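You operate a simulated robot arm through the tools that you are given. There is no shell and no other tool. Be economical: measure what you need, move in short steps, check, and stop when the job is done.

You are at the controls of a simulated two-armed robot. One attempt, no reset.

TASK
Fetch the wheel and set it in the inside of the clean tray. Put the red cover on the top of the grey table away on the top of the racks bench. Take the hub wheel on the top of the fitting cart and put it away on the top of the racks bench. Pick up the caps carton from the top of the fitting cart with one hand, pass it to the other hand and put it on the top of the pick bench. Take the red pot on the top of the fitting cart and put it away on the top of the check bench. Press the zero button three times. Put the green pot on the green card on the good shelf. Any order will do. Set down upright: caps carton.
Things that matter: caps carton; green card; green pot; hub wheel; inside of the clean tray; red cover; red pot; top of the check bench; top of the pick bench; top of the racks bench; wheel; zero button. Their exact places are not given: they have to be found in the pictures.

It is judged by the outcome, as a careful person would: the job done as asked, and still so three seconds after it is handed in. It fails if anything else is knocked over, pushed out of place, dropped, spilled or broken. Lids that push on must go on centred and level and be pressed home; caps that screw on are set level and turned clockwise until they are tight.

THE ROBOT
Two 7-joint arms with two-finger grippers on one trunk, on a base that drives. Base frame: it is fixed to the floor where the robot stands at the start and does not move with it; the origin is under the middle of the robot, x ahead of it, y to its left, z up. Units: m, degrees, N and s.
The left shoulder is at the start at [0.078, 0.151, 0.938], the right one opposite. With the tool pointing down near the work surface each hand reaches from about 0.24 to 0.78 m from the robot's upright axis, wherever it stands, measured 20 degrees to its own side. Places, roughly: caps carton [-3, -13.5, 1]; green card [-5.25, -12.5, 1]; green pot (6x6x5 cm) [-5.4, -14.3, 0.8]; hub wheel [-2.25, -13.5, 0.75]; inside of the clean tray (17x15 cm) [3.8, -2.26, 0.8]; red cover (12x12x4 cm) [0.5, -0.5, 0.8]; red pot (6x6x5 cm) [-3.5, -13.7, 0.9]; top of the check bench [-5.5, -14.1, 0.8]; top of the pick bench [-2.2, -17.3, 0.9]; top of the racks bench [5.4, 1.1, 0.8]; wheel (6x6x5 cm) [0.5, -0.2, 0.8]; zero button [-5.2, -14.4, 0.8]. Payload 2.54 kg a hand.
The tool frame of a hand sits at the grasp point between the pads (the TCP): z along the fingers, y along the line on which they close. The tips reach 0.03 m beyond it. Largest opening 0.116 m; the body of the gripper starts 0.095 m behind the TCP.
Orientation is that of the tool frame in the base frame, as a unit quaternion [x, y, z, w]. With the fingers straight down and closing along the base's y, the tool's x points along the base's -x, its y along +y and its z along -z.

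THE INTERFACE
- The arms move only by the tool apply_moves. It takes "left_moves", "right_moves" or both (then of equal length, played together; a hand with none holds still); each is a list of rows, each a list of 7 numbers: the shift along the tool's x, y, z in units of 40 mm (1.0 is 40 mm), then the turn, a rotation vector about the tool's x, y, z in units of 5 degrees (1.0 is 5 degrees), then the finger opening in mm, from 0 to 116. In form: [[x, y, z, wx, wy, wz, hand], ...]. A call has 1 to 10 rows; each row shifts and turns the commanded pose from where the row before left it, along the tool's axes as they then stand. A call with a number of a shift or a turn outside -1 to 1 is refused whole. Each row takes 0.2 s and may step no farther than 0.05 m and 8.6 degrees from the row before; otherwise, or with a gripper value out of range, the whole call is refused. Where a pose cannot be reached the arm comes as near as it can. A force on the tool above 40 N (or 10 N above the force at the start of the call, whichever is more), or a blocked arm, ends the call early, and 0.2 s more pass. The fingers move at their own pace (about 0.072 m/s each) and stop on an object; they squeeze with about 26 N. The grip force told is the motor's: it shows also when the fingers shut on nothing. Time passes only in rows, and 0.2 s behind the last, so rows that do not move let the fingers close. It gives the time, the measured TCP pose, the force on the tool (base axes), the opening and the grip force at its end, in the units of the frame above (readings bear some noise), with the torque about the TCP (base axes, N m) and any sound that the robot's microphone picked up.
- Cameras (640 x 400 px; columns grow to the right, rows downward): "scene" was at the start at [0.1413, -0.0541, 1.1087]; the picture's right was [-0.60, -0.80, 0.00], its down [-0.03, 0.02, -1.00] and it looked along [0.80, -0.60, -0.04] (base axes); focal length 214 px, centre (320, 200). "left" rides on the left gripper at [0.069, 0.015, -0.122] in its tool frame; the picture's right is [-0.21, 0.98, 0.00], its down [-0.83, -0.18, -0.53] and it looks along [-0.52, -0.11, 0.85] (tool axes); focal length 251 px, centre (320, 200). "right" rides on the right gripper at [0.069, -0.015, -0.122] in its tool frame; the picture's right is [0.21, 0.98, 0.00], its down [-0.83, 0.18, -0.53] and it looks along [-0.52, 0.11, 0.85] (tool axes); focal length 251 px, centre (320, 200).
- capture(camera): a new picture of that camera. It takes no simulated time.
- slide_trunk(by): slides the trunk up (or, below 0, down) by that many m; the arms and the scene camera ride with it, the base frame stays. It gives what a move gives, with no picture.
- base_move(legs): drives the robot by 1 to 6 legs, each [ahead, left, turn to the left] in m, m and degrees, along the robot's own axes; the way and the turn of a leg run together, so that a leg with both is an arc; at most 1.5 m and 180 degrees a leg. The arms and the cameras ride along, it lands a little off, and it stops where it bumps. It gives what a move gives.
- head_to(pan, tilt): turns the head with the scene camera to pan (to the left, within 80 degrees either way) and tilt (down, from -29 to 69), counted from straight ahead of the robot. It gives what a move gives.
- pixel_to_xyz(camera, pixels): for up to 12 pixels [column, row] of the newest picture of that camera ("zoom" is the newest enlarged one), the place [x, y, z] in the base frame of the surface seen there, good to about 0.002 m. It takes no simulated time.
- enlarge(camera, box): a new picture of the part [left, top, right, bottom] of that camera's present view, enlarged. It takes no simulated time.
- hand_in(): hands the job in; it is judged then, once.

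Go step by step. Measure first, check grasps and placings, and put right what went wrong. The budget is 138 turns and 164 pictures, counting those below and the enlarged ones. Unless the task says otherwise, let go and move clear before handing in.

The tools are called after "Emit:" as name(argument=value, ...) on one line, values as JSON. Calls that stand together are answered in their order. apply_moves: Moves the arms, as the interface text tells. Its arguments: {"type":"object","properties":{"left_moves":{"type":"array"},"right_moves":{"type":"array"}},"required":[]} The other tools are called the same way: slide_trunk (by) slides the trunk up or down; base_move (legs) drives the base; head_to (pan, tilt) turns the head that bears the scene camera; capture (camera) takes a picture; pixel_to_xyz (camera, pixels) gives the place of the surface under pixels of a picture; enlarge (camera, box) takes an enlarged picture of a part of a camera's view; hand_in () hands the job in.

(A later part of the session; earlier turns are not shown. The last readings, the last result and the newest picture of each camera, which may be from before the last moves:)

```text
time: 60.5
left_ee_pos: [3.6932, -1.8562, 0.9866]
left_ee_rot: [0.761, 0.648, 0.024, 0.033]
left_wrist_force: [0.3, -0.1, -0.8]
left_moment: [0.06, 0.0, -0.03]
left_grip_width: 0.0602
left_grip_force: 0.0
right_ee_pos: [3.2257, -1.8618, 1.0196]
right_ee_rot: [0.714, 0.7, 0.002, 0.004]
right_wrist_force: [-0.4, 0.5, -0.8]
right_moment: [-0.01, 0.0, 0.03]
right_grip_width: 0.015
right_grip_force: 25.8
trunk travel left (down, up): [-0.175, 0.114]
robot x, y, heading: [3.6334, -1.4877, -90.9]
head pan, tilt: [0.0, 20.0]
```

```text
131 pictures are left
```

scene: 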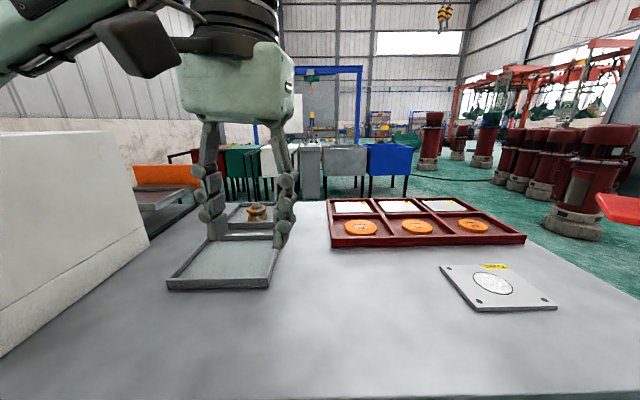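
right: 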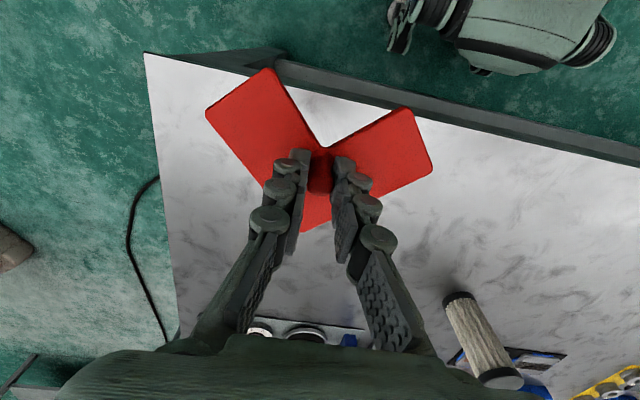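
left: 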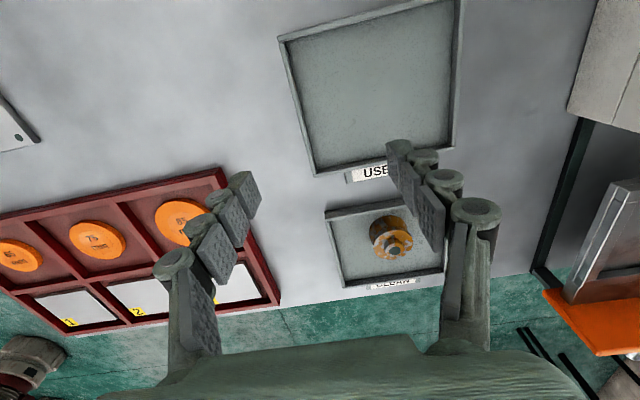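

The left arm was blocked, most likely its elbow against the white box. I look to the left before moving more.

Emit:
head_to(pan=65, tilt=10)

Emit:
capture(camera="scene")

```text
time: 61.9
left_ee_pos: [3.6921, -1.8563, 0.9868]
left_ee_rot: [0.761, 0.648, 0.025, 0.033]
left_wrist_force: [0.5, 0.4, 0.2]
left_moment: [0.0, 0.03, 0.02]
left_grip_width: 0.0599
left_grip_force: 0.2
right_ee_pos: [3.225, -1.8617, 1.0198]
right_ee_rot: [0.714, 0.7, 0.003, 0.005]
right_wrist_force: [1.3, -0.3, -0.9]
right_moment: [0.01, 0.02, 0.04]
right_grip_width: 0.0148
right_grip_force: 25.5
trunk travel left (down, up): [-0.175, 0.114]
robot x, y, heading: [3.6289, -1.4842, -91.1]
head pan, tilt: [65.0, 10.0]
```

```text
130 pictures are left
```

scene: 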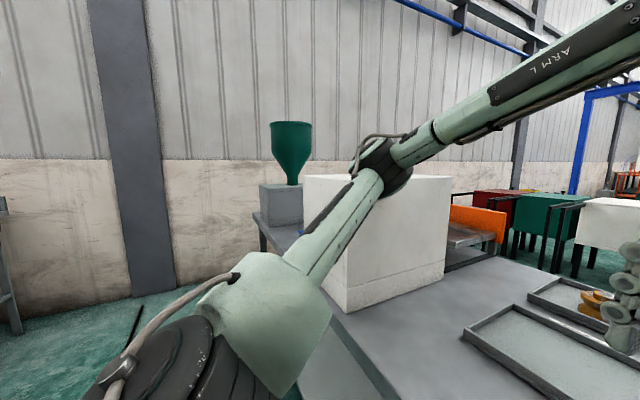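

The elbow rests against the white box's near face, left of the robot. I drive sideways to the right, away from the box.

Emit:
base_move(legs=[[0, -0.2, 0]])

Emit:
capture(camera="scene")

```text
time: 64.5
left_ee_pos: [3.4995, -1.8547, 0.9868]
left_ee_rot: [0.758, 0.652, 0.021, 0.026]
left_wrist_force: [0.0, -0.6, 0.6]
left_moment: [0.0, -0.06, -0.04]
left_grip_width: 0.06
left_grip_force: 0.0
right_ee_pos: [3.031, -1.8614, 1.0231]
right_ee_rot: [0.713, 0.701, 0.0, 0.0]
right_wrist_force: [-0.6, -0.4, -0.5]
right_moment: [0.03, -0.04, 0.01]
right_grip_width: 0.0153
right_grip_force: 26.0
trunk travel left (down, up): [-0.175, 0.114]
robot x, y, heading: [3.4248, -1.4802, -90.9]
head pan, tilt: [65.0, 10.0]
```

```text
129 pictures are left
```

scene: 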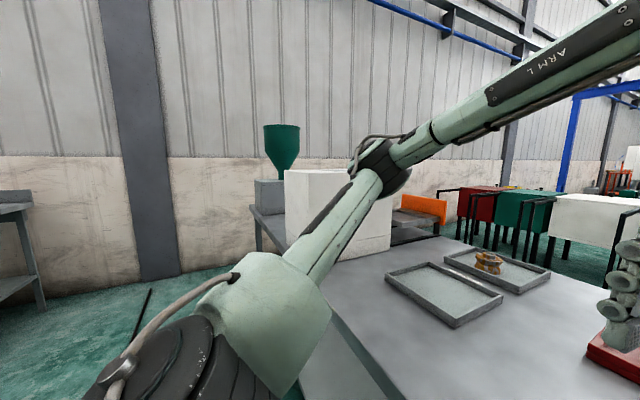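

The arm is free now. I back off and turn, then check the box and go to the racks bench.

Emit:
base_move(legs=[[-1.0, 0, 0]])

Emit:
head_to(pan=20, tilt=20)

Emit:
capture(camera="scene")

```text
time: 69.6
left_ee_pos: [3.5113, -0.8695, 0.986]
left_ee_rot: [0.749, 0.661, 0.021, 0.028]
left_wrist_force: [-0.9, -0.5, 0.0]
left_moment: [0.02, 0.02, 0.03]
left_grip_width: 0.06
left_grip_force: 0.1
right_ee_pos: [3.0438, -0.8872, 1.0229]
right_ee_rot: [0.705, 0.709, -0.001, 0.001]
right_wrist_force: [0.1, 0.2, -0.8]
right_moment: [0.03, -0.02, 0.01]
right_grip_width: 0.015
right_grip_force: 26.0
trunk travel left (down, up): [-0.175, 0.114]
robot x, y, heading: [3.4294, -0.4979, -89.4]
head pan, tilt: [65.0, 10.0]
```

```text
time: 70.7
left_ee_pos: [3.5115, -0.8702, 0.9853]
left_ee_rot: [0.75, 0.661, 0.02, 0.027]
left_wrist_force: [0.7, 0.0, 0.1]
left_moment: [0.03, 0.0, -0.01]
left_grip_width: 0.06
left_grip_force: 0.1
right_ee_pos: [3.044, -0.888, 1.023]
right_ee_rot: [0.705, 0.71, 0.0, 0.0]
right_wrist_force: [-0.2, -0.6, -1.0]
right_moment: [0.0, -0.02, 0.04]
right_grip_width: 0.0152
right_grip_force: 25.9
trunk travel left (down, up): [-0.175, 0.114]
robot x, y, heading: [3.4295, -0.5026, -89.5]
head pan, tilt: [20.0, 20.0]
```

```text
128 pictures are left
```

scene: 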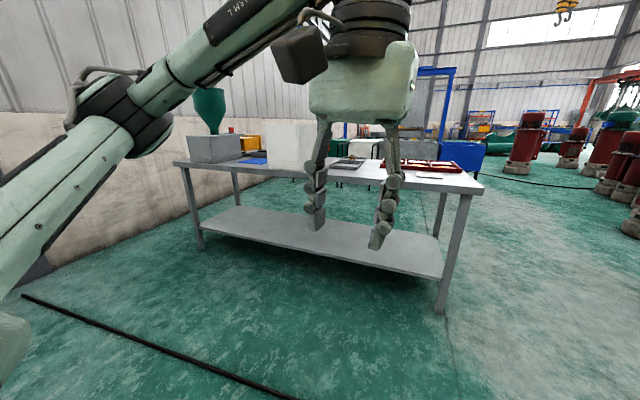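

I check where the box stands now, against the earlier corner at x≈4.03, y≈-1.81.

Emit:
enlarge(camera="scene", box=[240, 100, 360, 190])

```text
4.44 times, centred on (300, 145) of scene
```

zoom: 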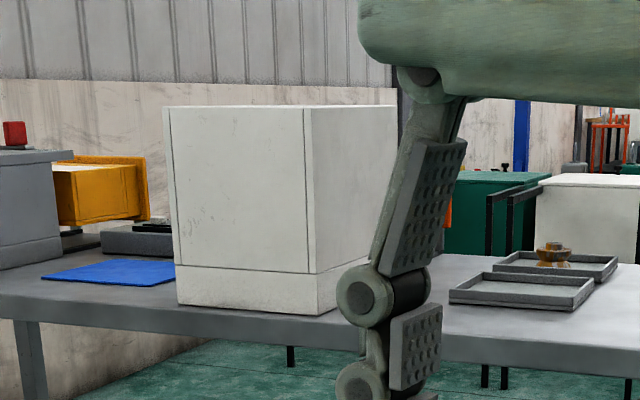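

Emit:
pixel_to_xyz(camera="zoom", pixels=[[312, 300], [325, 300], [180, 298], [345, 240], [330, 150], [300, 150], [190, 150], [312, 312]])

```text
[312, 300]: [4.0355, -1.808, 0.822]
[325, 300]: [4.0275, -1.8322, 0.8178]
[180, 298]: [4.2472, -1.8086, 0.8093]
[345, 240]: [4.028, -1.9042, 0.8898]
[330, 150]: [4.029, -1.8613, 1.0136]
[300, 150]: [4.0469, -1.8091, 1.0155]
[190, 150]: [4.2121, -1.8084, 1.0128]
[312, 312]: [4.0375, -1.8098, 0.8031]
```

The box has not moved. I turn to the RACKS bench and approach it.

Emit:
base_move(legs=[[0, 0, 89.5], [0.6, 1.3, 0]])

Emit:
head_to(pan=0, tilt=20)

Emit:
capture(camera="scene")

```text
time: 87.1
left_ee_pos: [4.4184, 0.8466, 0.9859]
left_ee_rot: [0.077, 0.996, 0.033, 0.005]
left_wrist_force: [0.0, 0.0, 0.2]
left_moment: [0.01, 0.02, 0.01]
left_grip_width: 0.0601
left_grip_force: 0.1
right_ee_pos: [4.4233, 0.3782, 1.0241]
right_ee_rot: [0.012, 1.0, -0.001, 0.0]
right_wrist_force: [-0.6, 0.1, -0.9]
right_moment: [0.01, 0.01, 0.03]
right_grip_width: 0.0151
right_grip_force: 26.1
trunk travel left (down, up): [-0.175, 0.114]
robot x, y, heading: [4.0452, 0.7732, -1.1]
head pan, tilt: [20.0, 20.0]
```

```text
time: 88.0
left_ee_pos: [4.4178, 0.8468, 0.9851]
left_ee_rot: [0.076, 0.997, 0.033, 0.004]
left_wrist_force: [-0.4, -0.9, 0.2]
left_moment: [0.02, 0.0, 0.01]
left_grip_width: 0.0601
left_grip_force: 0.1
right_ee_pos: [4.4229, 0.3792, 1.0221]
right_ee_rot: [0.012, 1.0, 0.0, 0.0]
right_wrist_force: [-0.3, 0.8, -1.7]
right_moment: [-0.01, 0.01, -0.01]
right_grip_width: 0.0151
right_grip_force: 26.0
trunk travel left (down, up): [-0.175, 0.114]
robot x, y, heading: [4.047, 0.777, -1.1]
head pan, tilt: [0.0, 20.0]
```

```text
126 pictures are left
```

scene: 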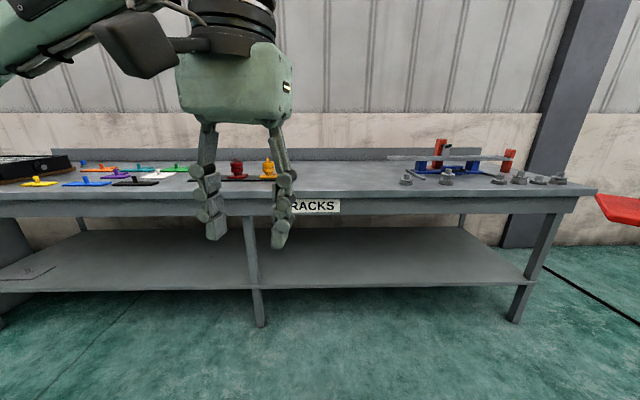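

The middle of the RACKS bench, around pixel (345,178), is free. I measure that area and the bench edge.

Emit:
pixel_to_xyz(camera="scene", pixels=[[345, 178], [345, 190], [345, 165], [405, 182], [300, 165], [390, 158], [440, 140], [265, 180], [345, 205]])

Emit:
base_move(legs=[[0.6, 0, 1.0]])

Emit:
capture(camera="right")

Emit:
capture(camera="scene")

```text
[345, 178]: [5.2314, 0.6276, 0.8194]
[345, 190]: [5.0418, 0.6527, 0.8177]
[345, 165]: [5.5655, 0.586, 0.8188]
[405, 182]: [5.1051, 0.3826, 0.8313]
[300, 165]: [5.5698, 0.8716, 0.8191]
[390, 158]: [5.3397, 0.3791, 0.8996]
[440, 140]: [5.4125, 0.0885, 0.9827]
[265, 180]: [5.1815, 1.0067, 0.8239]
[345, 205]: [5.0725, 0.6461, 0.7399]
```

```text
time: 91.3
left_ee_pos: [5.0101, 0.8429, 0.9859]
left_ee_rot: [0.069, 0.997, 0.033, 0.004]
left_wrist_force: [0.2, 0.0, -0.2]
left_moment: [-0.04, 0.02, 0.03]
left_grip_width: 0.06
left_grip_force: 0.1
right_ee_pos: [5.0215, 0.375, 1.0238]
right_ee_rot: [0.004, 1.0, -0.001, 0.001]
right_wrist_force: [-0.6, 0.4, -1.3]
right_moment: [0.04, 0.02, -0.01]
right_grip_width: 0.0151
right_grip_force: 25.8
trunk travel left (down, up): [-0.175, 0.114]
robot x, y, heading: [4.6463, 0.7654, -0.5]
head pan, tilt: [0.0, 20.0]
```

```text
125 pictures are left
```

right: 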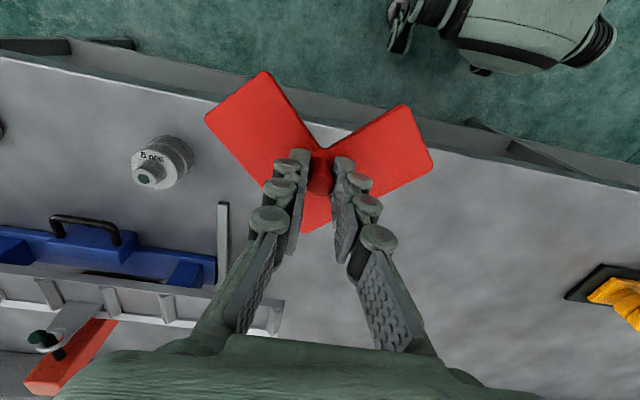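

```text
124 pictures are left
```

scene: 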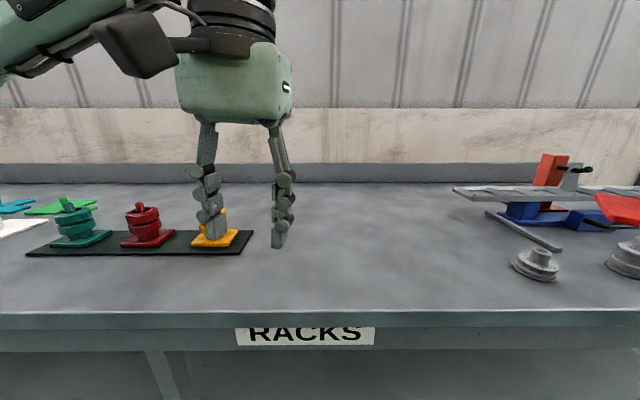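

Free space lies between the hub wheels and the coloured pieces. I carry the cover to about (5.28,0.60) and lower part-way.

Emit:
apply_moves(right_moves=[[-0.81, 0.7, 0, 0, 0, 0, 0], [-0.81, 0.7, 0, 0, 0, 0, 0], [-0.81, 0.7, 0, 0, 0, 0, 0], [-0.81, 0.7, 0, 0, 0, 0, 0], [-0.81, 0.7, 0, 0, 0, 0, 0], [-0.81, 0.7, 0, 0, 0, 0, 0], [-0.81, 0.7, 0, 0, 0, 0, 0], [-0.81, 0.7, 0, 0, 0, 0, 0], [0, 0, 1, 0, 0, 0, 0], [0, 0, 1, 0, 0, 0, 0]])

Emit:
capture(camera="right")

Emit:
capture(camera="scene")

```text
time: 93.5
left_ee_pos: [5.0113, 0.8435, 0.9855]
left_ee_rot: [0.07, 0.997, 0.033, 0.004]
left_wrist_force: [0.1, 0.9, -0.2]
left_moment: [-0.01, -0.01, 0.02]
left_grip_width: 0.0599
left_grip_force: 0.2
right_ee_pos: [5.2291, 0.5557, 0.9188]
right_ee_rot: [0.004, 1.0, 0.0, 0.001]
right_wrist_force: [-0.1, 0.3, -1.6]
right_moment: [0.03, -0.01, 0.01]
right_grip_width: 0.0156
right_grip_force: 26.3
right hand out of reach, approached as far as the arm can: row 7, 8
trunk travel left (down, up): [-0.175, 0.114]
robot x, y, heading: [4.6384, 0.768, -0.6]
head pan, tilt: [0.0, 20.0]
```

```text
123 pictures are left
```

right: 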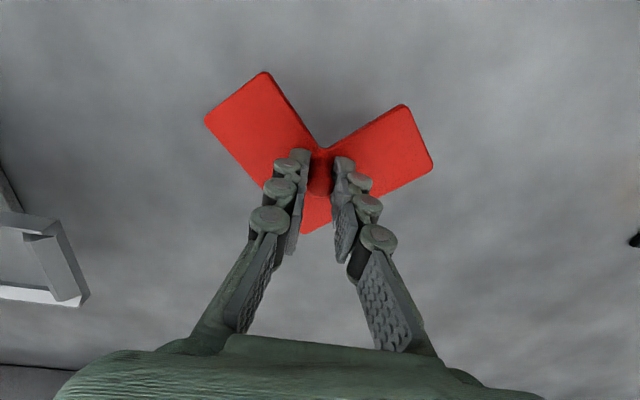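

```text
122 pictures are left
```

scene: 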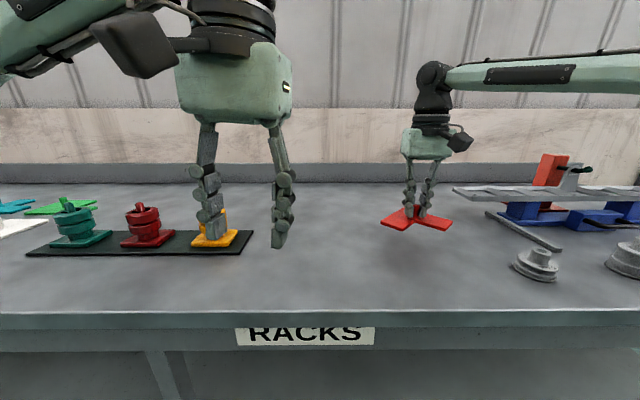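

The cover hangs over a free area at (5.23,0.556). I lower it to contact.

Emit:
apply_moves(right_moves=[[0, 0, 0.7, 0, 0, 0, 0], [0, 0, 0.45, 0, 0, 0, 0], [0, 0, 0.1, 0, 0, 0, 0], [0, 0, 0.06, 0, 0, 0, 0], [0, 0, 0.06, 0, 0, 0, 0], [0, 0, 0.06, 0, 0, 0, 0]])

Emit:
enlarge(camera="scene", box=[360, 130, 520, 260])

```text
time: 94.9
left_ee_pos: [5.0105, 0.8441, 0.9867]
left_ee_rot: [0.07, 0.997, 0.033, 0.005]
left_wrist_force: [-0.6, 0.3, 0.3]
left_moment: [0.01, 0.01, 0.02]
left_grip_width: 0.0599
left_grip_force: 0.0
right_ee_pos: [5.2269, 0.5549, 0.8643]
right_ee_rot: [0.005, 1.0, 0.001, 0.002]
right_wrist_force: [0.2, -4.0, 7.4]
right_moment: [-0.1, -0.02, -0.01]
right_grip_width: 0.0151
right_grip_force: 25.6
trunk travel left (down, up): [-0.175, 0.114]
robot x, y, heading: [4.639, 0.7655, -0.5]
head pan, tilt: [0.0, 20.0]
```

```text
3.08 times, centred on (440, 195) of scene
```

zoom: 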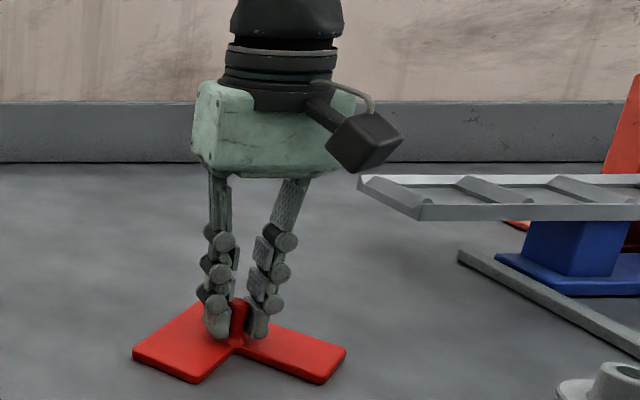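

Contact is felt (7 N). I release, lift and retract the right hand, and straighten the left hand's orientation.

Emit:
apply_moves(right_moves=[[0, 0, 0, 0, 0, 0, 50], [0, 0, 0, 0, 0, 0, 50], [0, 0, -0.7, 0, 0, 0, 50], [0, 0, -1, 0, 0, 0, 50], [0, 0, -1, 0, 0, 0, 50], [0, 0, -1, 0, 0, 0, 50], [0.8, -0.8, 0, 0, 0, 0, 50], [0.8, -0.8, 0, 0, 0, 0, 50], [0.8, -0.8, 0, 0, 0, 0, 50], [0.8, -0.8, 0, 0, 0, 0, 50]], left_moves=[[0, 0, 0, 0, 0, 0, 60], [0, 0, 0, 0, 0, 0, 60], [0, 0, -0.5, 0, 0, 0, 60], [0, 0, 0, 0.38, 0.05, -0.75, 60], [0, 0, 0, 0.38, 0.05, -0.76, 60], [0.5, 0, 0, 0, 0, 0, 60], [0.5, 0, 0, 0, 0, 0, 60], [0, 0, 0, 0, 0, 0, 60], [0, 0, 0, 0, 0, 0, 60], [0, 0, 0, 0, 0, 0, 60]])

Emit:
capture(camera="scene")

```text
time: 97.1
left_ee_pos: [4.9718, 0.8439, 1.0055]
left_ee_rot: [0.005, 1.0, 0.0, -0.001]
left_wrist_force: [-0.3, 0.2, -0.1]
left_moment: [0.01, 0.0, 0.01]
left_grip_width: 0.0601
left_grip_force: 0.0
right_ee_pos: [5.0958, 0.4241, 1.0076]
right_ee_rot: [0.004, 1.0, 0.001, 0.002]
right_wrist_force: [-0.1, 0.4, 0.0]
right_moment: [0.0, 0.02, 0.01]
right_grip_width: 0.0501
right_grip_force: 0.1
right hand out of reach, approached as far as the arm can: row 6
trunk travel left (down, up): [-0.175, 0.114]
robot x, y, heading: [4.6411, 0.7674, -0.4]
head pan, tilt: [0.0, 20.0]
```

```text
120 pictures are left
```

scene: 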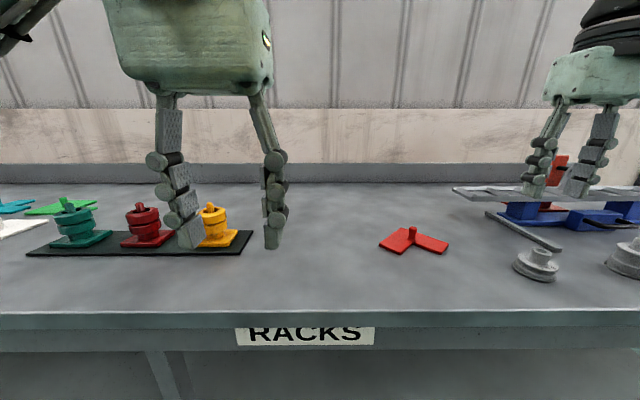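

The cover lies flat on the racks bench. Next I drive back to the lane between the tray table and the pumps and look down toward the far end of the hall.

Emit:
base_move(legs=[[-1.3, 0, 0], [-1.0, -1.0, 0], [0, -0.4, 0], [0, 0, -90]])

Emit:
head_to(pan=0, tilt=5)

Emit:
capture(camera="scene")

```text
time: 121.1
left_ee_pos: [2.4023, -0.9418, 1.0056]
left_ee_rot: [0.716, 0.698, 0.0, 0.0]
left_wrist_force: [-0.8, -0.1, -0.5]
left_moment: [-0.02, 0.02, 0.0]
left_grip_width: 0.0599
left_grip_force: 0.2
right_ee_pos: [1.9829, -1.0603, 1.0072]
right_ee_rot: [0.716, 0.698, 0.0, 0.0]
right_wrist_force: [-0.3, -0.3, 0.3]
right_moment: [0.0, -0.02, -0.01]
right_grip_width: 0.0501
right_grip_force: 0.1
trunk travel left (down, up): [-0.175, 0.114]
robot x, y, heading: [2.3334, -0.608, -91.5]
head pan, tilt: [0.0, 20.0]
```

```text
time: 121.9
left_ee_pos: [2.403, -0.9411, 1.0056]
left_ee_rot: [0.716, 0.698, 0.0, 0.0]
left_wrist_force: [-0.6, 0.0, 0.7]
left_moment: [-0.01, -0.01, 0.0]
left_grip_width: 0.06
left_grip_force: 0.0
right_ee_pos: [1.9823, -1.0601, 1.0078]
right_ee_rot: [0.717, 0.697, -0.001, 0.001]
right_wrist_force: [1.1, 0.1, -0.1]
right_moment: [0.0, -0.01, 0.01]
right_grip_width: 0.0501
right_grip_force: 0.2
trunk travel left (down, up): [-0.175, 0.114]
robot x, y, heading: [2.3301, -0.6145, -91.3]
head pan, tilt: [0.0, 5.0]
```

```text
119 pictures are left
```

scene: 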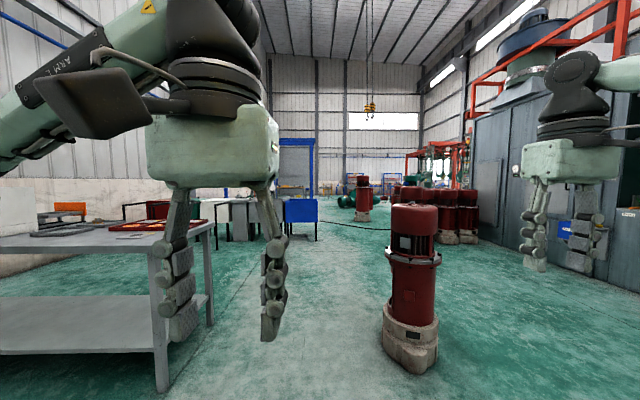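

A clear lane runs ahead at about column 320. I measure the obstacles along it.

Emit:
pixel_to_xyz(camera="scene", pixels=[[385, 345], [318, 238], [362, 220], [345, 205], [320, 222], [320, 205], [460, 240], [395, 200], [420, 160], [330, 210]])

Emit:
enlarge(camera="scene", box=[260, 120, 480, 260])

```text
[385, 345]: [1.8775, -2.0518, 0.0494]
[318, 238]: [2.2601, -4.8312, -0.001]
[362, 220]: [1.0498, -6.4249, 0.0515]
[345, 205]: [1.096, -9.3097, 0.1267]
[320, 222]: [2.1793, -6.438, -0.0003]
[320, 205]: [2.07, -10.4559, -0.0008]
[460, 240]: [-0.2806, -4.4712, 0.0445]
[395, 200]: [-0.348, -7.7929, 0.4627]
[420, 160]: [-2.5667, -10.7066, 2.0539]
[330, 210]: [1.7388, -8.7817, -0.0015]
```

```text
2.86 times, centred on (370, 190) of scene
```

zoom: 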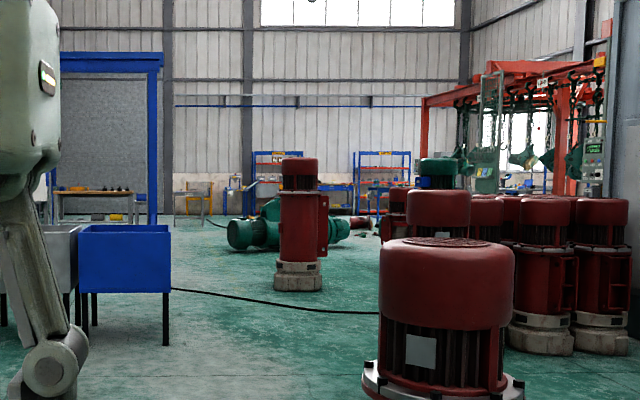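

The lane pinches between the pump (right edge x≈1.9, y=-2) and the blue bin (corner x≈2.28, y=-4.8). I weave through it.

Emit:
base_move(legs=[[0, 0.2, 1.3], [1.4, 0, 0], [1.0, 0, 0], [1.0, -0.75, 0], [1.4, 0, 0], [1.5, 0.15, 0]])

Emit:
capture(camera="scene")

```text
refused: leg 6 is longer than a leg can be; nothing moved
```

```text
117 pictures are left
```

scene: 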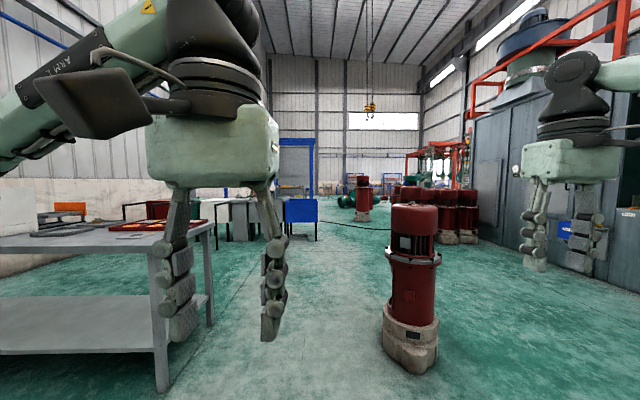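

The last leg was slightly too long; I shorten it.

Emit:
base_move(legs=[[0, 0.2, 1.3], [1.4, 0, 0], [1.0, 0, 0], [1.0, -0.75, 0], [1.4, 0, 0], [1.4, 0.15, 0]])

Emit:
head_to(pan=-25, tilt=8)

Emit:
capture(camera="scene")

```text
time: 156.3
left_ee_pos: [1.9286, -7.1654, 1.0059]
left_ee_rot: [0.717, 0.697, -0.001, 0.0]
left_wrist_force: [0.3, -0.5, -0.3]
left_moment: [-0.01, -0.02, -0.01]
left_grip_width: 0.0601
left_grip_force: 0.0
right_ee_pos: [1.5079, -7.2815, 1.0075]
right_ee_rot: [0.718, 0.696, -0.001, 0.001]
right_wrist_force: [-0.3, -0.4, 1.0]
right_moment: [-0.03, -0.02, -0.03]
right_grip_width: 0.0499
right_grip_force: 0.1
trunk travel left (down, up): [-0.175, 0.114]
robot x, y, heading: [1.8597, -6.8303, -91.9]
head pan, tilt: [0.0, 5.0]
```

```text
time: 157.2
left_ee_pos: [1.9283, -7.1653, 1.0049]
left_ee_rot: [0.717, 0.697, 0.0, 0.0]
left_wrist_force: [0.2, 1.1, -0.1]
left_moment: [0.02, -0.01, -0.04]
left_grip_width: 0.06
left_grip_force: 0.1
right_ee_pos: [1.5075, -7.2811, 1.0074]
right_ee_rot: [0.717, 0.697, 0.0, 0.001]
right_wrist_force: [0.4, 0.1, 0.0]
right_moment: [-0.03, -0.01, -0.01]
right_grip_width: 0.05
right_grip_force: 0.1
trunk travel left (down, up): [-0.175, 0.114]
robot x, y, heading: [1.8614, -6.8315, -91.3]
head pan, tilt: [-25.0, 8.0]
```

```text
116 pictures are left
```

scene: 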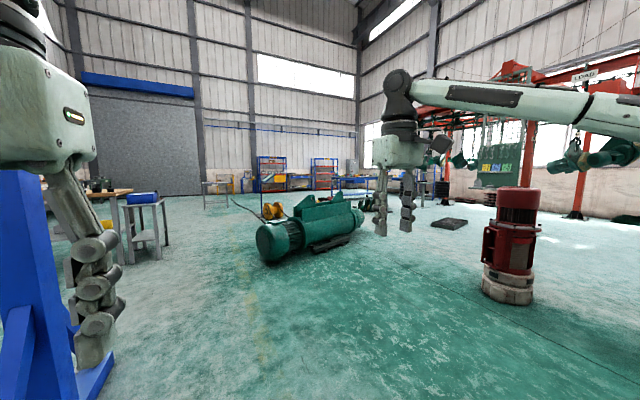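

The hall opens up, with a green hoist on the floor ahead. I measure it and zoom on the far benches.

Emit:
enlarge(camera="scene", box=[190, 130, 480, 260])

Emit:
pixel_to_xyz(camera="scene", pixels=[[265, 262], [350, 240], [362, 215], [365, 190], [435, 205], [445, 225], [325, 180], [270, 180], [215, 195], [262, 215], [350, 195], [160, 260]])

```text
2.21 times, centred on (335, 195) of scene
```

zoom: 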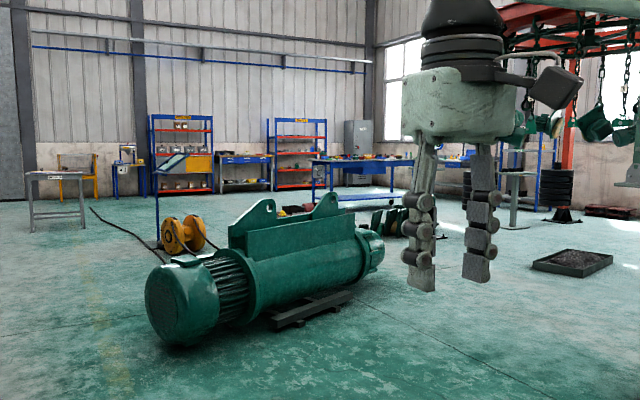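

```text
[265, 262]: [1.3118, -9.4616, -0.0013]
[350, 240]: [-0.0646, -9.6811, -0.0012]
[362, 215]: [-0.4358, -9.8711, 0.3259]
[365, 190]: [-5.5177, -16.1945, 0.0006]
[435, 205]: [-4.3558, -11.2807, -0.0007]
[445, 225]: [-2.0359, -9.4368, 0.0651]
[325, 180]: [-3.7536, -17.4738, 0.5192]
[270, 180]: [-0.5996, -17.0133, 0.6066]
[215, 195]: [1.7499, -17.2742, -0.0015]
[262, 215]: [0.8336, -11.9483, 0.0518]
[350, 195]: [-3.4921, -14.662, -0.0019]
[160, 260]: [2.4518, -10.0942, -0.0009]
```

The hoist spans x -0.45..1.3 at y≈-9.6. I measure the pump, the items behind the hoist, and the blue table, for a route to its right.

Emit:
pixel_to_xyz(camera="zoom", pixels=[[385, 232], [345, 195], [390, 185], [290, 210], [500, 225], [360, 160], [440, 155], [320, 175], [580, 250], [560, 195], [350, 210]])

Emit:
pixel_to_xyz(camera="scene", pixels=[[505, 300], [490, 290], [430, 250]])

```text
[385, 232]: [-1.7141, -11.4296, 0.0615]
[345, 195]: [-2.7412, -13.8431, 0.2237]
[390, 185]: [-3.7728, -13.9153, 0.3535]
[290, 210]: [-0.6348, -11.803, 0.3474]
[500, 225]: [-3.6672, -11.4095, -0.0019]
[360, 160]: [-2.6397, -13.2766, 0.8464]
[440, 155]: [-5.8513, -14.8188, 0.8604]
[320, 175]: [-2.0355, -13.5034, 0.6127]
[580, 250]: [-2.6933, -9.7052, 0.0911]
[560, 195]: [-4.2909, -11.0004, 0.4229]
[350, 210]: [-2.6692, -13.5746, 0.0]
```

```text
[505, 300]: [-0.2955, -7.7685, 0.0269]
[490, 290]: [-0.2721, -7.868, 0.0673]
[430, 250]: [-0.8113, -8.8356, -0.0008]
```

I go between the pump (-0.4,-7.75) and the hoist, turning to face -x, then look again.

Emit:
base_move(legs=[[0.95, -0.45, 0], [0, 0, -88.7], [1.0, 0.9, 0], [1.45, 0, 0]])

Emit:
head_to(pan=60, tilt=12)

Emit:
capture(camera="scene")

```text
time: 181.8
left_ee_pos: [-1.3594, -8.7804, 1.0051]
left_ee_rot: [1.0, 0.008, 0.0, 0.001]
left_wrist_force: [0.1, 0.7, 0.1]
left_moment: [0.01, 0.02, 0.03]
left_grip_width: 0.0602
left_grip_force: 0.0
right_ee_pos: [-1.4943, -8.364, 1.0073]
right_ee_rot: [1.0, 0.007, -0.001, -0.001]
right_wrist_force: [0.2, 0.7, 0.2]
right_moment: [-0.01, -0.02, 0.02]
right_grip_width: 0.0502
right_grip_force: 0.0
trunk travel left (down, up): [-0.175, 0.114]
robot x, y, heading: [-1.0287, -8.6986, -179.0]
head pan, tilt: [-25.0, 8.0]
```

```text
time: 183.4
left_ee_pos: [-1.3583, -8.7796, 1.0054]
left_ee_rot: [1.0, 0.007, 0.0, 0.0]
left_wrist_force: [-0.7, -0.3, 0.2]
left_moment: [-0.02, 0.01, 0.0]
left_grip_width: 0.0601
left_grip_force: 0.0
right_ee_pos: [-1.4928, -8.3654, 1.0087]
right_ee_rot: [1.0, 0.008, 0.0, 0.0]
right_wrist_force: [-1.0, -0.8, -0.1]
right_moment: [-0.01, 0.02, 0.0]
right_grip_width: 0.05
right_grip_force: 0.0
trunk travel left (down, up): [-0.175, 0.114]
robot x, y, heading: [-1.0297, -8.697, -179.1]
head pan, tilt: [60.0, 12.0]
```

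```text
114 pictures are left
```

scene: 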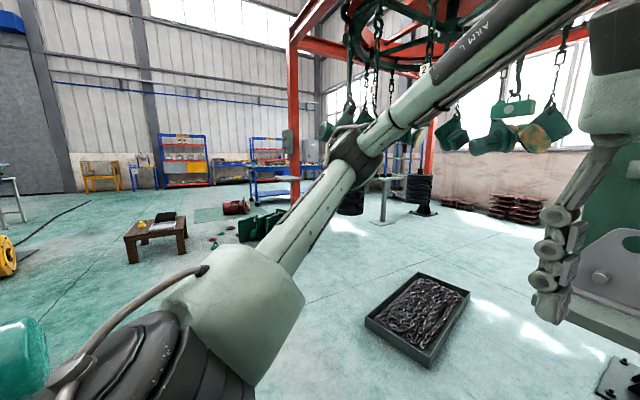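

A low wooden table and some loose items lie ahead-left. I measure them for the route.

Emit:
pixel_to_xyz(camera="scene", pixels=[[128, 260], [187, 250], [242, 238], [250, 212], [237, 212], [290, 215], [385, 325], [470, 290], [380, 225], [215, 250], [265, 200], [420, 275]])

Emit:
enlarge(camera="scene", box=[100, 110, 340, 270])

```text
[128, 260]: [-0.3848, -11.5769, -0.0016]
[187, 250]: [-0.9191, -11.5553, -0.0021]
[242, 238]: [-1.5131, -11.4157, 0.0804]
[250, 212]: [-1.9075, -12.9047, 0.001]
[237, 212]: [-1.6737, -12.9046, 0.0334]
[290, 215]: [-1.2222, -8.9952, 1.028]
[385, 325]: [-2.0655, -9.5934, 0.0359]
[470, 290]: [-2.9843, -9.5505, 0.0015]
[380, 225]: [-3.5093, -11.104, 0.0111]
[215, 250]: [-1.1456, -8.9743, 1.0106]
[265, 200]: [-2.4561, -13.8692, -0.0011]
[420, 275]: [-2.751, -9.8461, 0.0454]
```

```text
2.50 times, centred on (220, 190) of scene
```

zoom: 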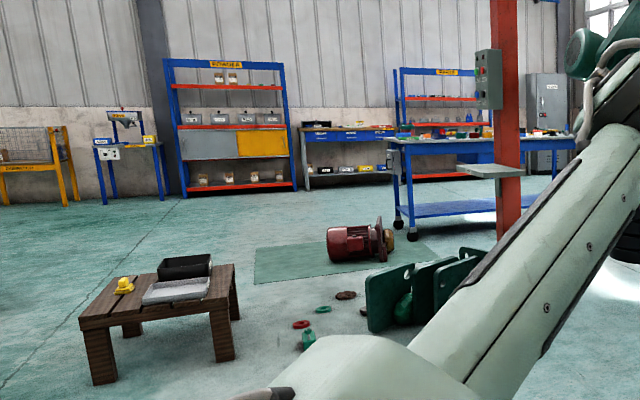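

I turn to face -y for an unobstructed view.

Emit:
base_move(legs=[[0, 0, 89]])

Emit:
head_to(pan=-15, tilt=8)

Emit:
capture(camera="scene")

```text
time: 187.7
left_ee_pos: [-0.9492, -9.0263, 1.0063]
left_ee_rot: [0.706, 0.708, 0.0, 0.0]
left_wrist_force: [-0.2, -0.5, -0.1]
left_moment: [-0.01, 0.01, -0.02]
left_grip_width: 0.0601
left_grip_force: 0.0
right_ee_pos: [-1.3679, -9.1563, 1.0079]
right_ee_rot: [0.706, 0.708, 0.0, 0.0]
right_wrist_force: [-0.1, 0.3, -0.2]
right_moment: [-0.02, 0.03, -0.01]
right_grip_width: 0.0498
right_grip_force: 0.0
trunk travel left (down, up): [-0.175, 0.114]
robot x, y, heading: [-1.026, -8.6952, -89.7]
head pan, tilt: [60.0, 12.0]
```

```text
time: 189.2
left_ee_pos: [-0.9505, -9.0276, 1.0058]
left_ee_rot: [0.707, 0.708, -0.001, 0.0]
left_wrist_force: [0.5, 0.3, 0.3]
left_moment: [-0.01, -0.01, -0.03]
left_grip_width: 0.0601
left_grip_force: 0.0
right_ee_pos: [-1.3661, -9.1568, 1.0071]
right_ee_rot: [0.707, 0.708, 0.0, 0.0]
right_wrist_force: [0.2, 1.1, 0.0]
right_moment: [-0.04, 0.02, 0.0]
right_grip_width: 0.05
right_grip_force: 0.0
trunk travel left (down, up): [-0.175, 0.114]
robot x, y, heading: [-1.0322, -8.6954, -89.7]
head pan, tilt: [-15.0, 8.0]
```

```text
112 pictures are left
```

scene: 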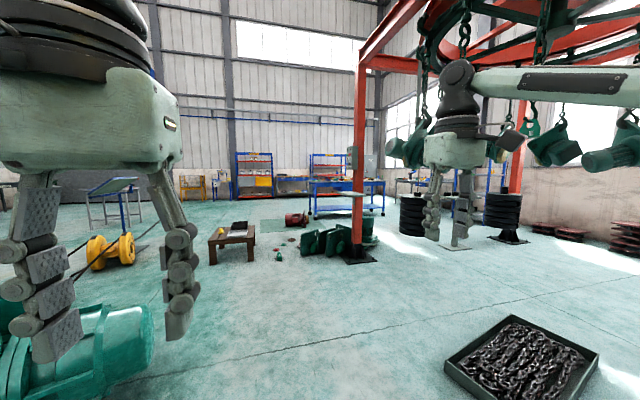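

The red column stands at (360,258), with tyre stacks to its right at (410,225). I measure the gap.

Emit:
pixel_to_xyz(camera="scene", pixels=[[345, 262], [375, 260], [402, 232], [425, 240], [455, 245], [505, 240], [487, 222], [320, 216], [383, 214], [385, 230], [400, 200], [250, 260]])

Emit:
enlarge(camera="scene", box=[270, 140, 530, 270])

```text
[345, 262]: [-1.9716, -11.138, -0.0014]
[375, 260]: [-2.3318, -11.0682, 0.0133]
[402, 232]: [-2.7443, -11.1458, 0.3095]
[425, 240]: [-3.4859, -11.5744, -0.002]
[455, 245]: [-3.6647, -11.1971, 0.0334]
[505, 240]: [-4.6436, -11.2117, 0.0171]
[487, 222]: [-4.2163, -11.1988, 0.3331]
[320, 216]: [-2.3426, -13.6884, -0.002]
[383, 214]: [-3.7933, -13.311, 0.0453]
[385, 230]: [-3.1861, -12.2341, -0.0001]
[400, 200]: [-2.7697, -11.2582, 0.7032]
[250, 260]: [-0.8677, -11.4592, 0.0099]
```

```text
2.46 times, centred on (400, 205) of scene
```

zoom: 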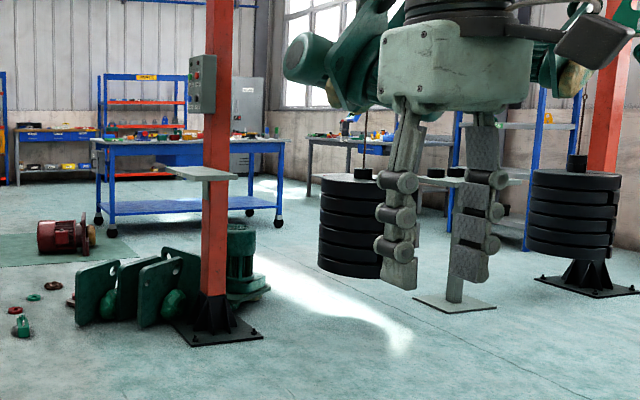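

The row at y≈-11.2 is blocked on the right, so I check the left passage, between the low table and the yellow hook block.

Emit:
head_to(pan=20, tilt=15)

Emit:
capture(camera="scene")

```text
time: 190.2
left_ee_pos: [-0.95, -9.0289, 1.0061]
left_ee_rot: [0.707, 0.707, 0.0, 0.0]
left_wrist_force: [0.1, 0.3, -1.4]
left_moment: [0.0, 0.0, 0.01]
left_grip_width: 0.0599
left_grip_force: 0.2
right_ee_pos: [-1.3679, -9.1563, 1.0079]
right_ee_rot: [0.707, 0.708, 0.0, 0.001]
right_wrist_force: [0.3, 0.6, 0.3]
right_moment: [0.01, -0.03, 0.0]
right_grip_width: 0.05
right_grip_force: 0.1
trunk travel left (down, up): [-0.175, 0.114]
robot x, y, heading: [-1.0295, -8.6974, -89.8]
head pan, tilt: [20.0, 15.0]
```

```text
110 pictures are left
```

scene: 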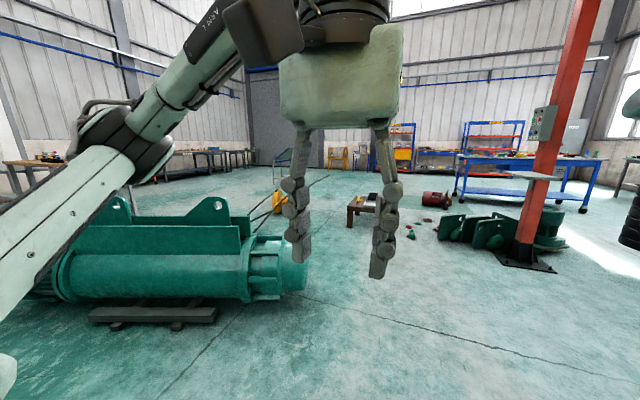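

I advance past the hoist's end, to y≈-10.75, then look left.

Emit:
base_move(legs=[[1.2, -0.1, 0], [0.85, 0, 0]])

Emit:
head_to(pan=40, tilt=22)

Emit:
capture(camera="scene")

```text
time: 200.4
left_ee_pos: [-1.0216, -11.0684, 1.0051]
left_ee_rot: [0.702, 0.713, 0.0, 0.0]
left_wrist_force: [0.4, 0.7, 0.1]
left_moment: [0.01, 0.01, 0.0]
left_grip_width: 0.0599
left_grip_force: 0.0
right_ee_pos: [-1.4366, -11.2018, 1.0072]
right_ee_rot: [0.702, 0.712, -0.001, 0.0]
right_wrist_force: [0.3, 0.4, -0.6]
right_moment: [0.03, 0.01, 0.0]
right_grip_width: 0.0499
right_grip_force: 0.1
trunk travel left (down, up): [-0.175, 0.114]
robot x, y, heading: [-1.106, -10.7374, -88.9]
head pan, tilt: [20.0, 15.0]
```

```text
time: 201.2
left_ee_pos: [-1.0214, -11.0678, 1.0057]
left_ee_rot: [0.703, 0.712, 0.0, 0.0]
left_wrist_force: [-0.6, 0.6, -0.6]
left_moment: [-0.03, 0.0, 0.0]
left_grip_width: 0.0598
left_grip_force: 0.0
right_ee_pos: [-1.4353, -11.2021, 1.0079]
right_ee_rot: [0.703, 0.712, -0.001, 0.0]
right_wrist_force: [0.2, 0.0, -0.4]
right_moment: [-0.02, -0.02, -0.01]
right_grip_width: 0.0501
right_grip_force: 0.1
trunk travel left (down, up): [-0.175, 0.114]
robot x, y, heading: [-1.1031, -10.7382, -89.1]
head pan, tilt: [40.0, 22.0]
```

```text
109 pictures are left
```

scene: 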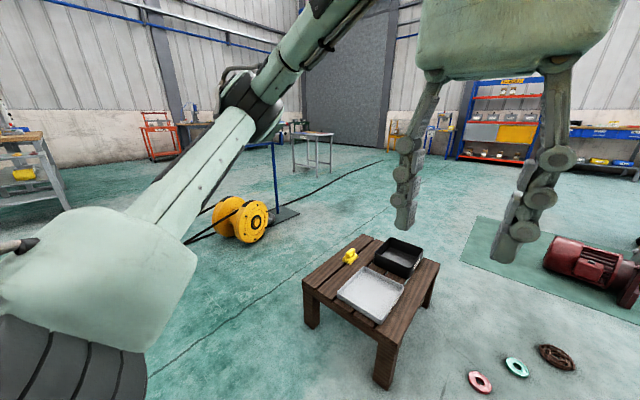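

Emit:
pixel_to_xyz(camera="scene", pixels=[[303, 325], [270, 230], [245, 240], [298, 215], [435, 300], [385, 385], [205, 235], [470, 250], [555, 280], [330, 168], [350, 236], [260, 200]])

```text
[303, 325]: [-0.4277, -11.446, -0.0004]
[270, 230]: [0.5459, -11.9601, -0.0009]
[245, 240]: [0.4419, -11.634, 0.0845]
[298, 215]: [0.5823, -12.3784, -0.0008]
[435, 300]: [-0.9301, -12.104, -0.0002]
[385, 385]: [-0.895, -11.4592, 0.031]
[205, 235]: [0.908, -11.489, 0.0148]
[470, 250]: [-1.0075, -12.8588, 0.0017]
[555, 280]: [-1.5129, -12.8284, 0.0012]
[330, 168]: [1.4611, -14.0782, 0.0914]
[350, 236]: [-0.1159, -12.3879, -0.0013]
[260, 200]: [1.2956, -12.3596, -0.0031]
```

The gap is x -0.43 to 0.43 at y≈-11.8. I check how far my left elbow sticks out, and the post's panel.

Emit:
pixel_to_xyz(camera="scene", pixels=[[232, 100], [222, 90], [250, 110], [60, 230], [275, 165], [262, 147], [478, 382]])

Emit:
enlarge(camera="scene", box=[180, 100, 360, 270])

```text
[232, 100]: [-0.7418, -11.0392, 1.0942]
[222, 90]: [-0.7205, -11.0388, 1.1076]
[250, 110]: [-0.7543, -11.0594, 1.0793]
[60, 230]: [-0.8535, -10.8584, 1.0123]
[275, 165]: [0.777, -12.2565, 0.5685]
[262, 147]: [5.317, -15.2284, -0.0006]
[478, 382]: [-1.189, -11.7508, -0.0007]
```

```text
2.35 times, centred on (270, 185) of scene
```

zoom: 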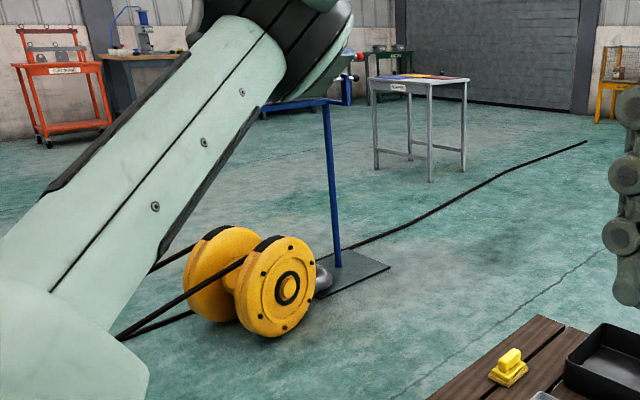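

The elbow sticks out 0.40 m, so the passage at x≈0 works. I strafe left, drive through, and go on to y≈-14.8.

Emit:
base_move(legs=[[0, 1.1, -0.9], [1.3, 0, 0], [1.4, 0, 0]])

Emit:
head_to(pan=-50, tilt=15)

Emit:
capture(camera="scene")

```text
time: 224.7
left_ee_pos: [0.0961, -13.7791, 1.0055]
left_ee_rot: [0.702, 0.713, 0.0, -0.001]
left_wrist_force: [0.2, 0.7, 0.3]
left_moment: [0.01, 0.01, -0.01]
left_grip_width: 0.06
left_grip_force: 0.0
right_ee_pos: [-0.3204, -13.9137, 1.0063]
right_ee_rot: [0.702, 0.713, -0.001, 0.0]
right_wrist_force: [0.5, 0.7, 0.0]
right_moment: [-0.01, 0.0, 0.01]
right_grip_width: 0.0503
right_grip_force: 0.0
trunk travel left (down, up): [-0.175, 0.114]
robot x, y, heading: [0.0103, -13.4475, -88.9]
head pan, tilt: [40.0, 22.0]
```

```text
time: 226.4
left_ee_pos: [0.0959, -13.7787, 1.0045]
left_ee_rot: [0.702, 0.712, 0.0, 0.0]
left_wrist_force: [0.2, 0.0, 0.1]
left_moment: [-0.02, -0.03, 0.04]
left_grip_width: 0.0598
left_grip_force: 0.2
right_ee_pos: [-0.3182, -13.9132, 1.0076]
right_ee_rot: [0.702, 0.713, -0.001, 0.001]
right_wrist_force: [0.2, 0.0, -0.4]
right_moment: [0.01, 0.02, 0.03]
right_grip_width: 0.0499
right_grip_force: 0.1
trunk travel left (down, up): [-0.175, 0.114]
robot x, y, heading: [0.0108, -13.4493, -89.1]
head pan, tilt: [-50.0, 15.0]
```

```text
107 pictures are left
```

scene: 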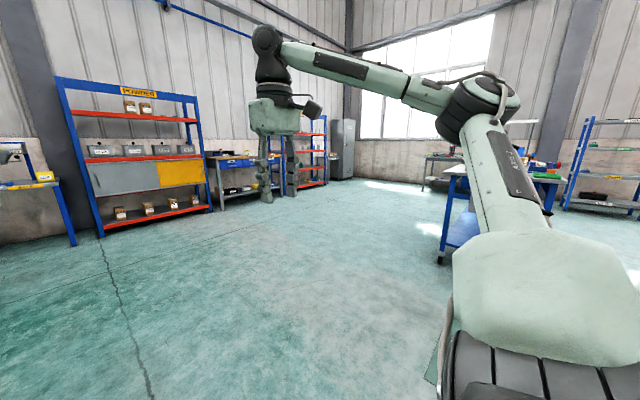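

The floor is clear. I drive to the wall side of the fitting cart and turn to face it.

Emit:
base_move(legs=[[1.3, 0, 0], [0, 0, -91], [1.4, 0, 0], [1.2, 0, 0], [0, 0, -90]])

Emit:
head_to(pan=0, tilt=20)

Emit:
capture(camera="scene")

```text
time: 253.1
left_ee_pos: [-2.6515, -14.2995, 1.0054]
left_ee_rot: [-0.687, 0.727, 0.0, 0.0]
left_wrist_force: [0.5, 1.0, -0.3]
left_moment: [0.0, -0.01, -0.01]
left_grip_width: 0.0601
left_grip_force: 0.0
right_ee_pos: [-2.2275, -14.1939, 1.0081]
right_ee_rot: [-0.688, 0.726, 0.0, 0.001]
right_wrist_force: [0.3, -0.7, 0.1]
right_moment: [-0.02, -0.01, -0.02]
right_grip_width: 0.0503
right_grip_force: 0.0
trunk travel left (down, up): [-0.175, 0.114]
robot x, y, heading: [-2.5889, -14.6323, 86.8]
head pan, tilt: [-50.0, 15.0]
```

```text
time: 254.3
left_ee_pos: [-2.6514, -14.2989, 1.0058]
left_ee_rot: [-0.687, 0.726, 0.0, 0.0]
left_wrist_force: [0.2, -1.1, -0.6]
left_moment: [0.0, -0.01, -0.03]
left_grip_width: 0.0599
left_grip_force: 0.1
right_ee_pos: [-2.2279, -14.193, 1.0077]
right_ee_rot: [-0.688, 0.726, 0.001, 0.001]
right_wrist_force: [-0.5, 0.7, -0.1]
right_moment: [-0.01, 0.05, 0.01]
right_grip_width: 0.0502
right_grip_force: 0.1
trunk travel left (down, up): [-0.175, 0.114]
robot x, y, heading: [-2.5886, -14.6347, 86.9]
head pan, tilt: [0.0, 20.0]
```

```text
106 pictures are left
```

scene: 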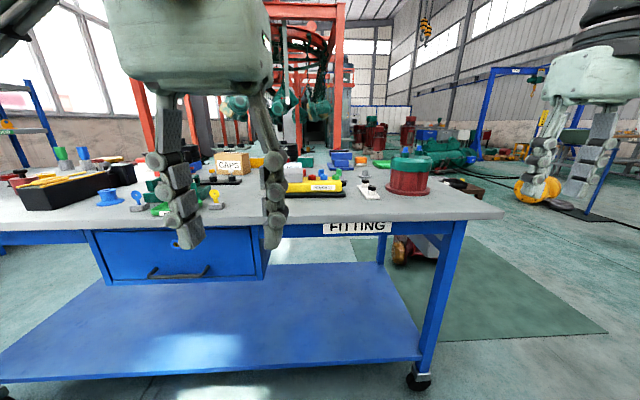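

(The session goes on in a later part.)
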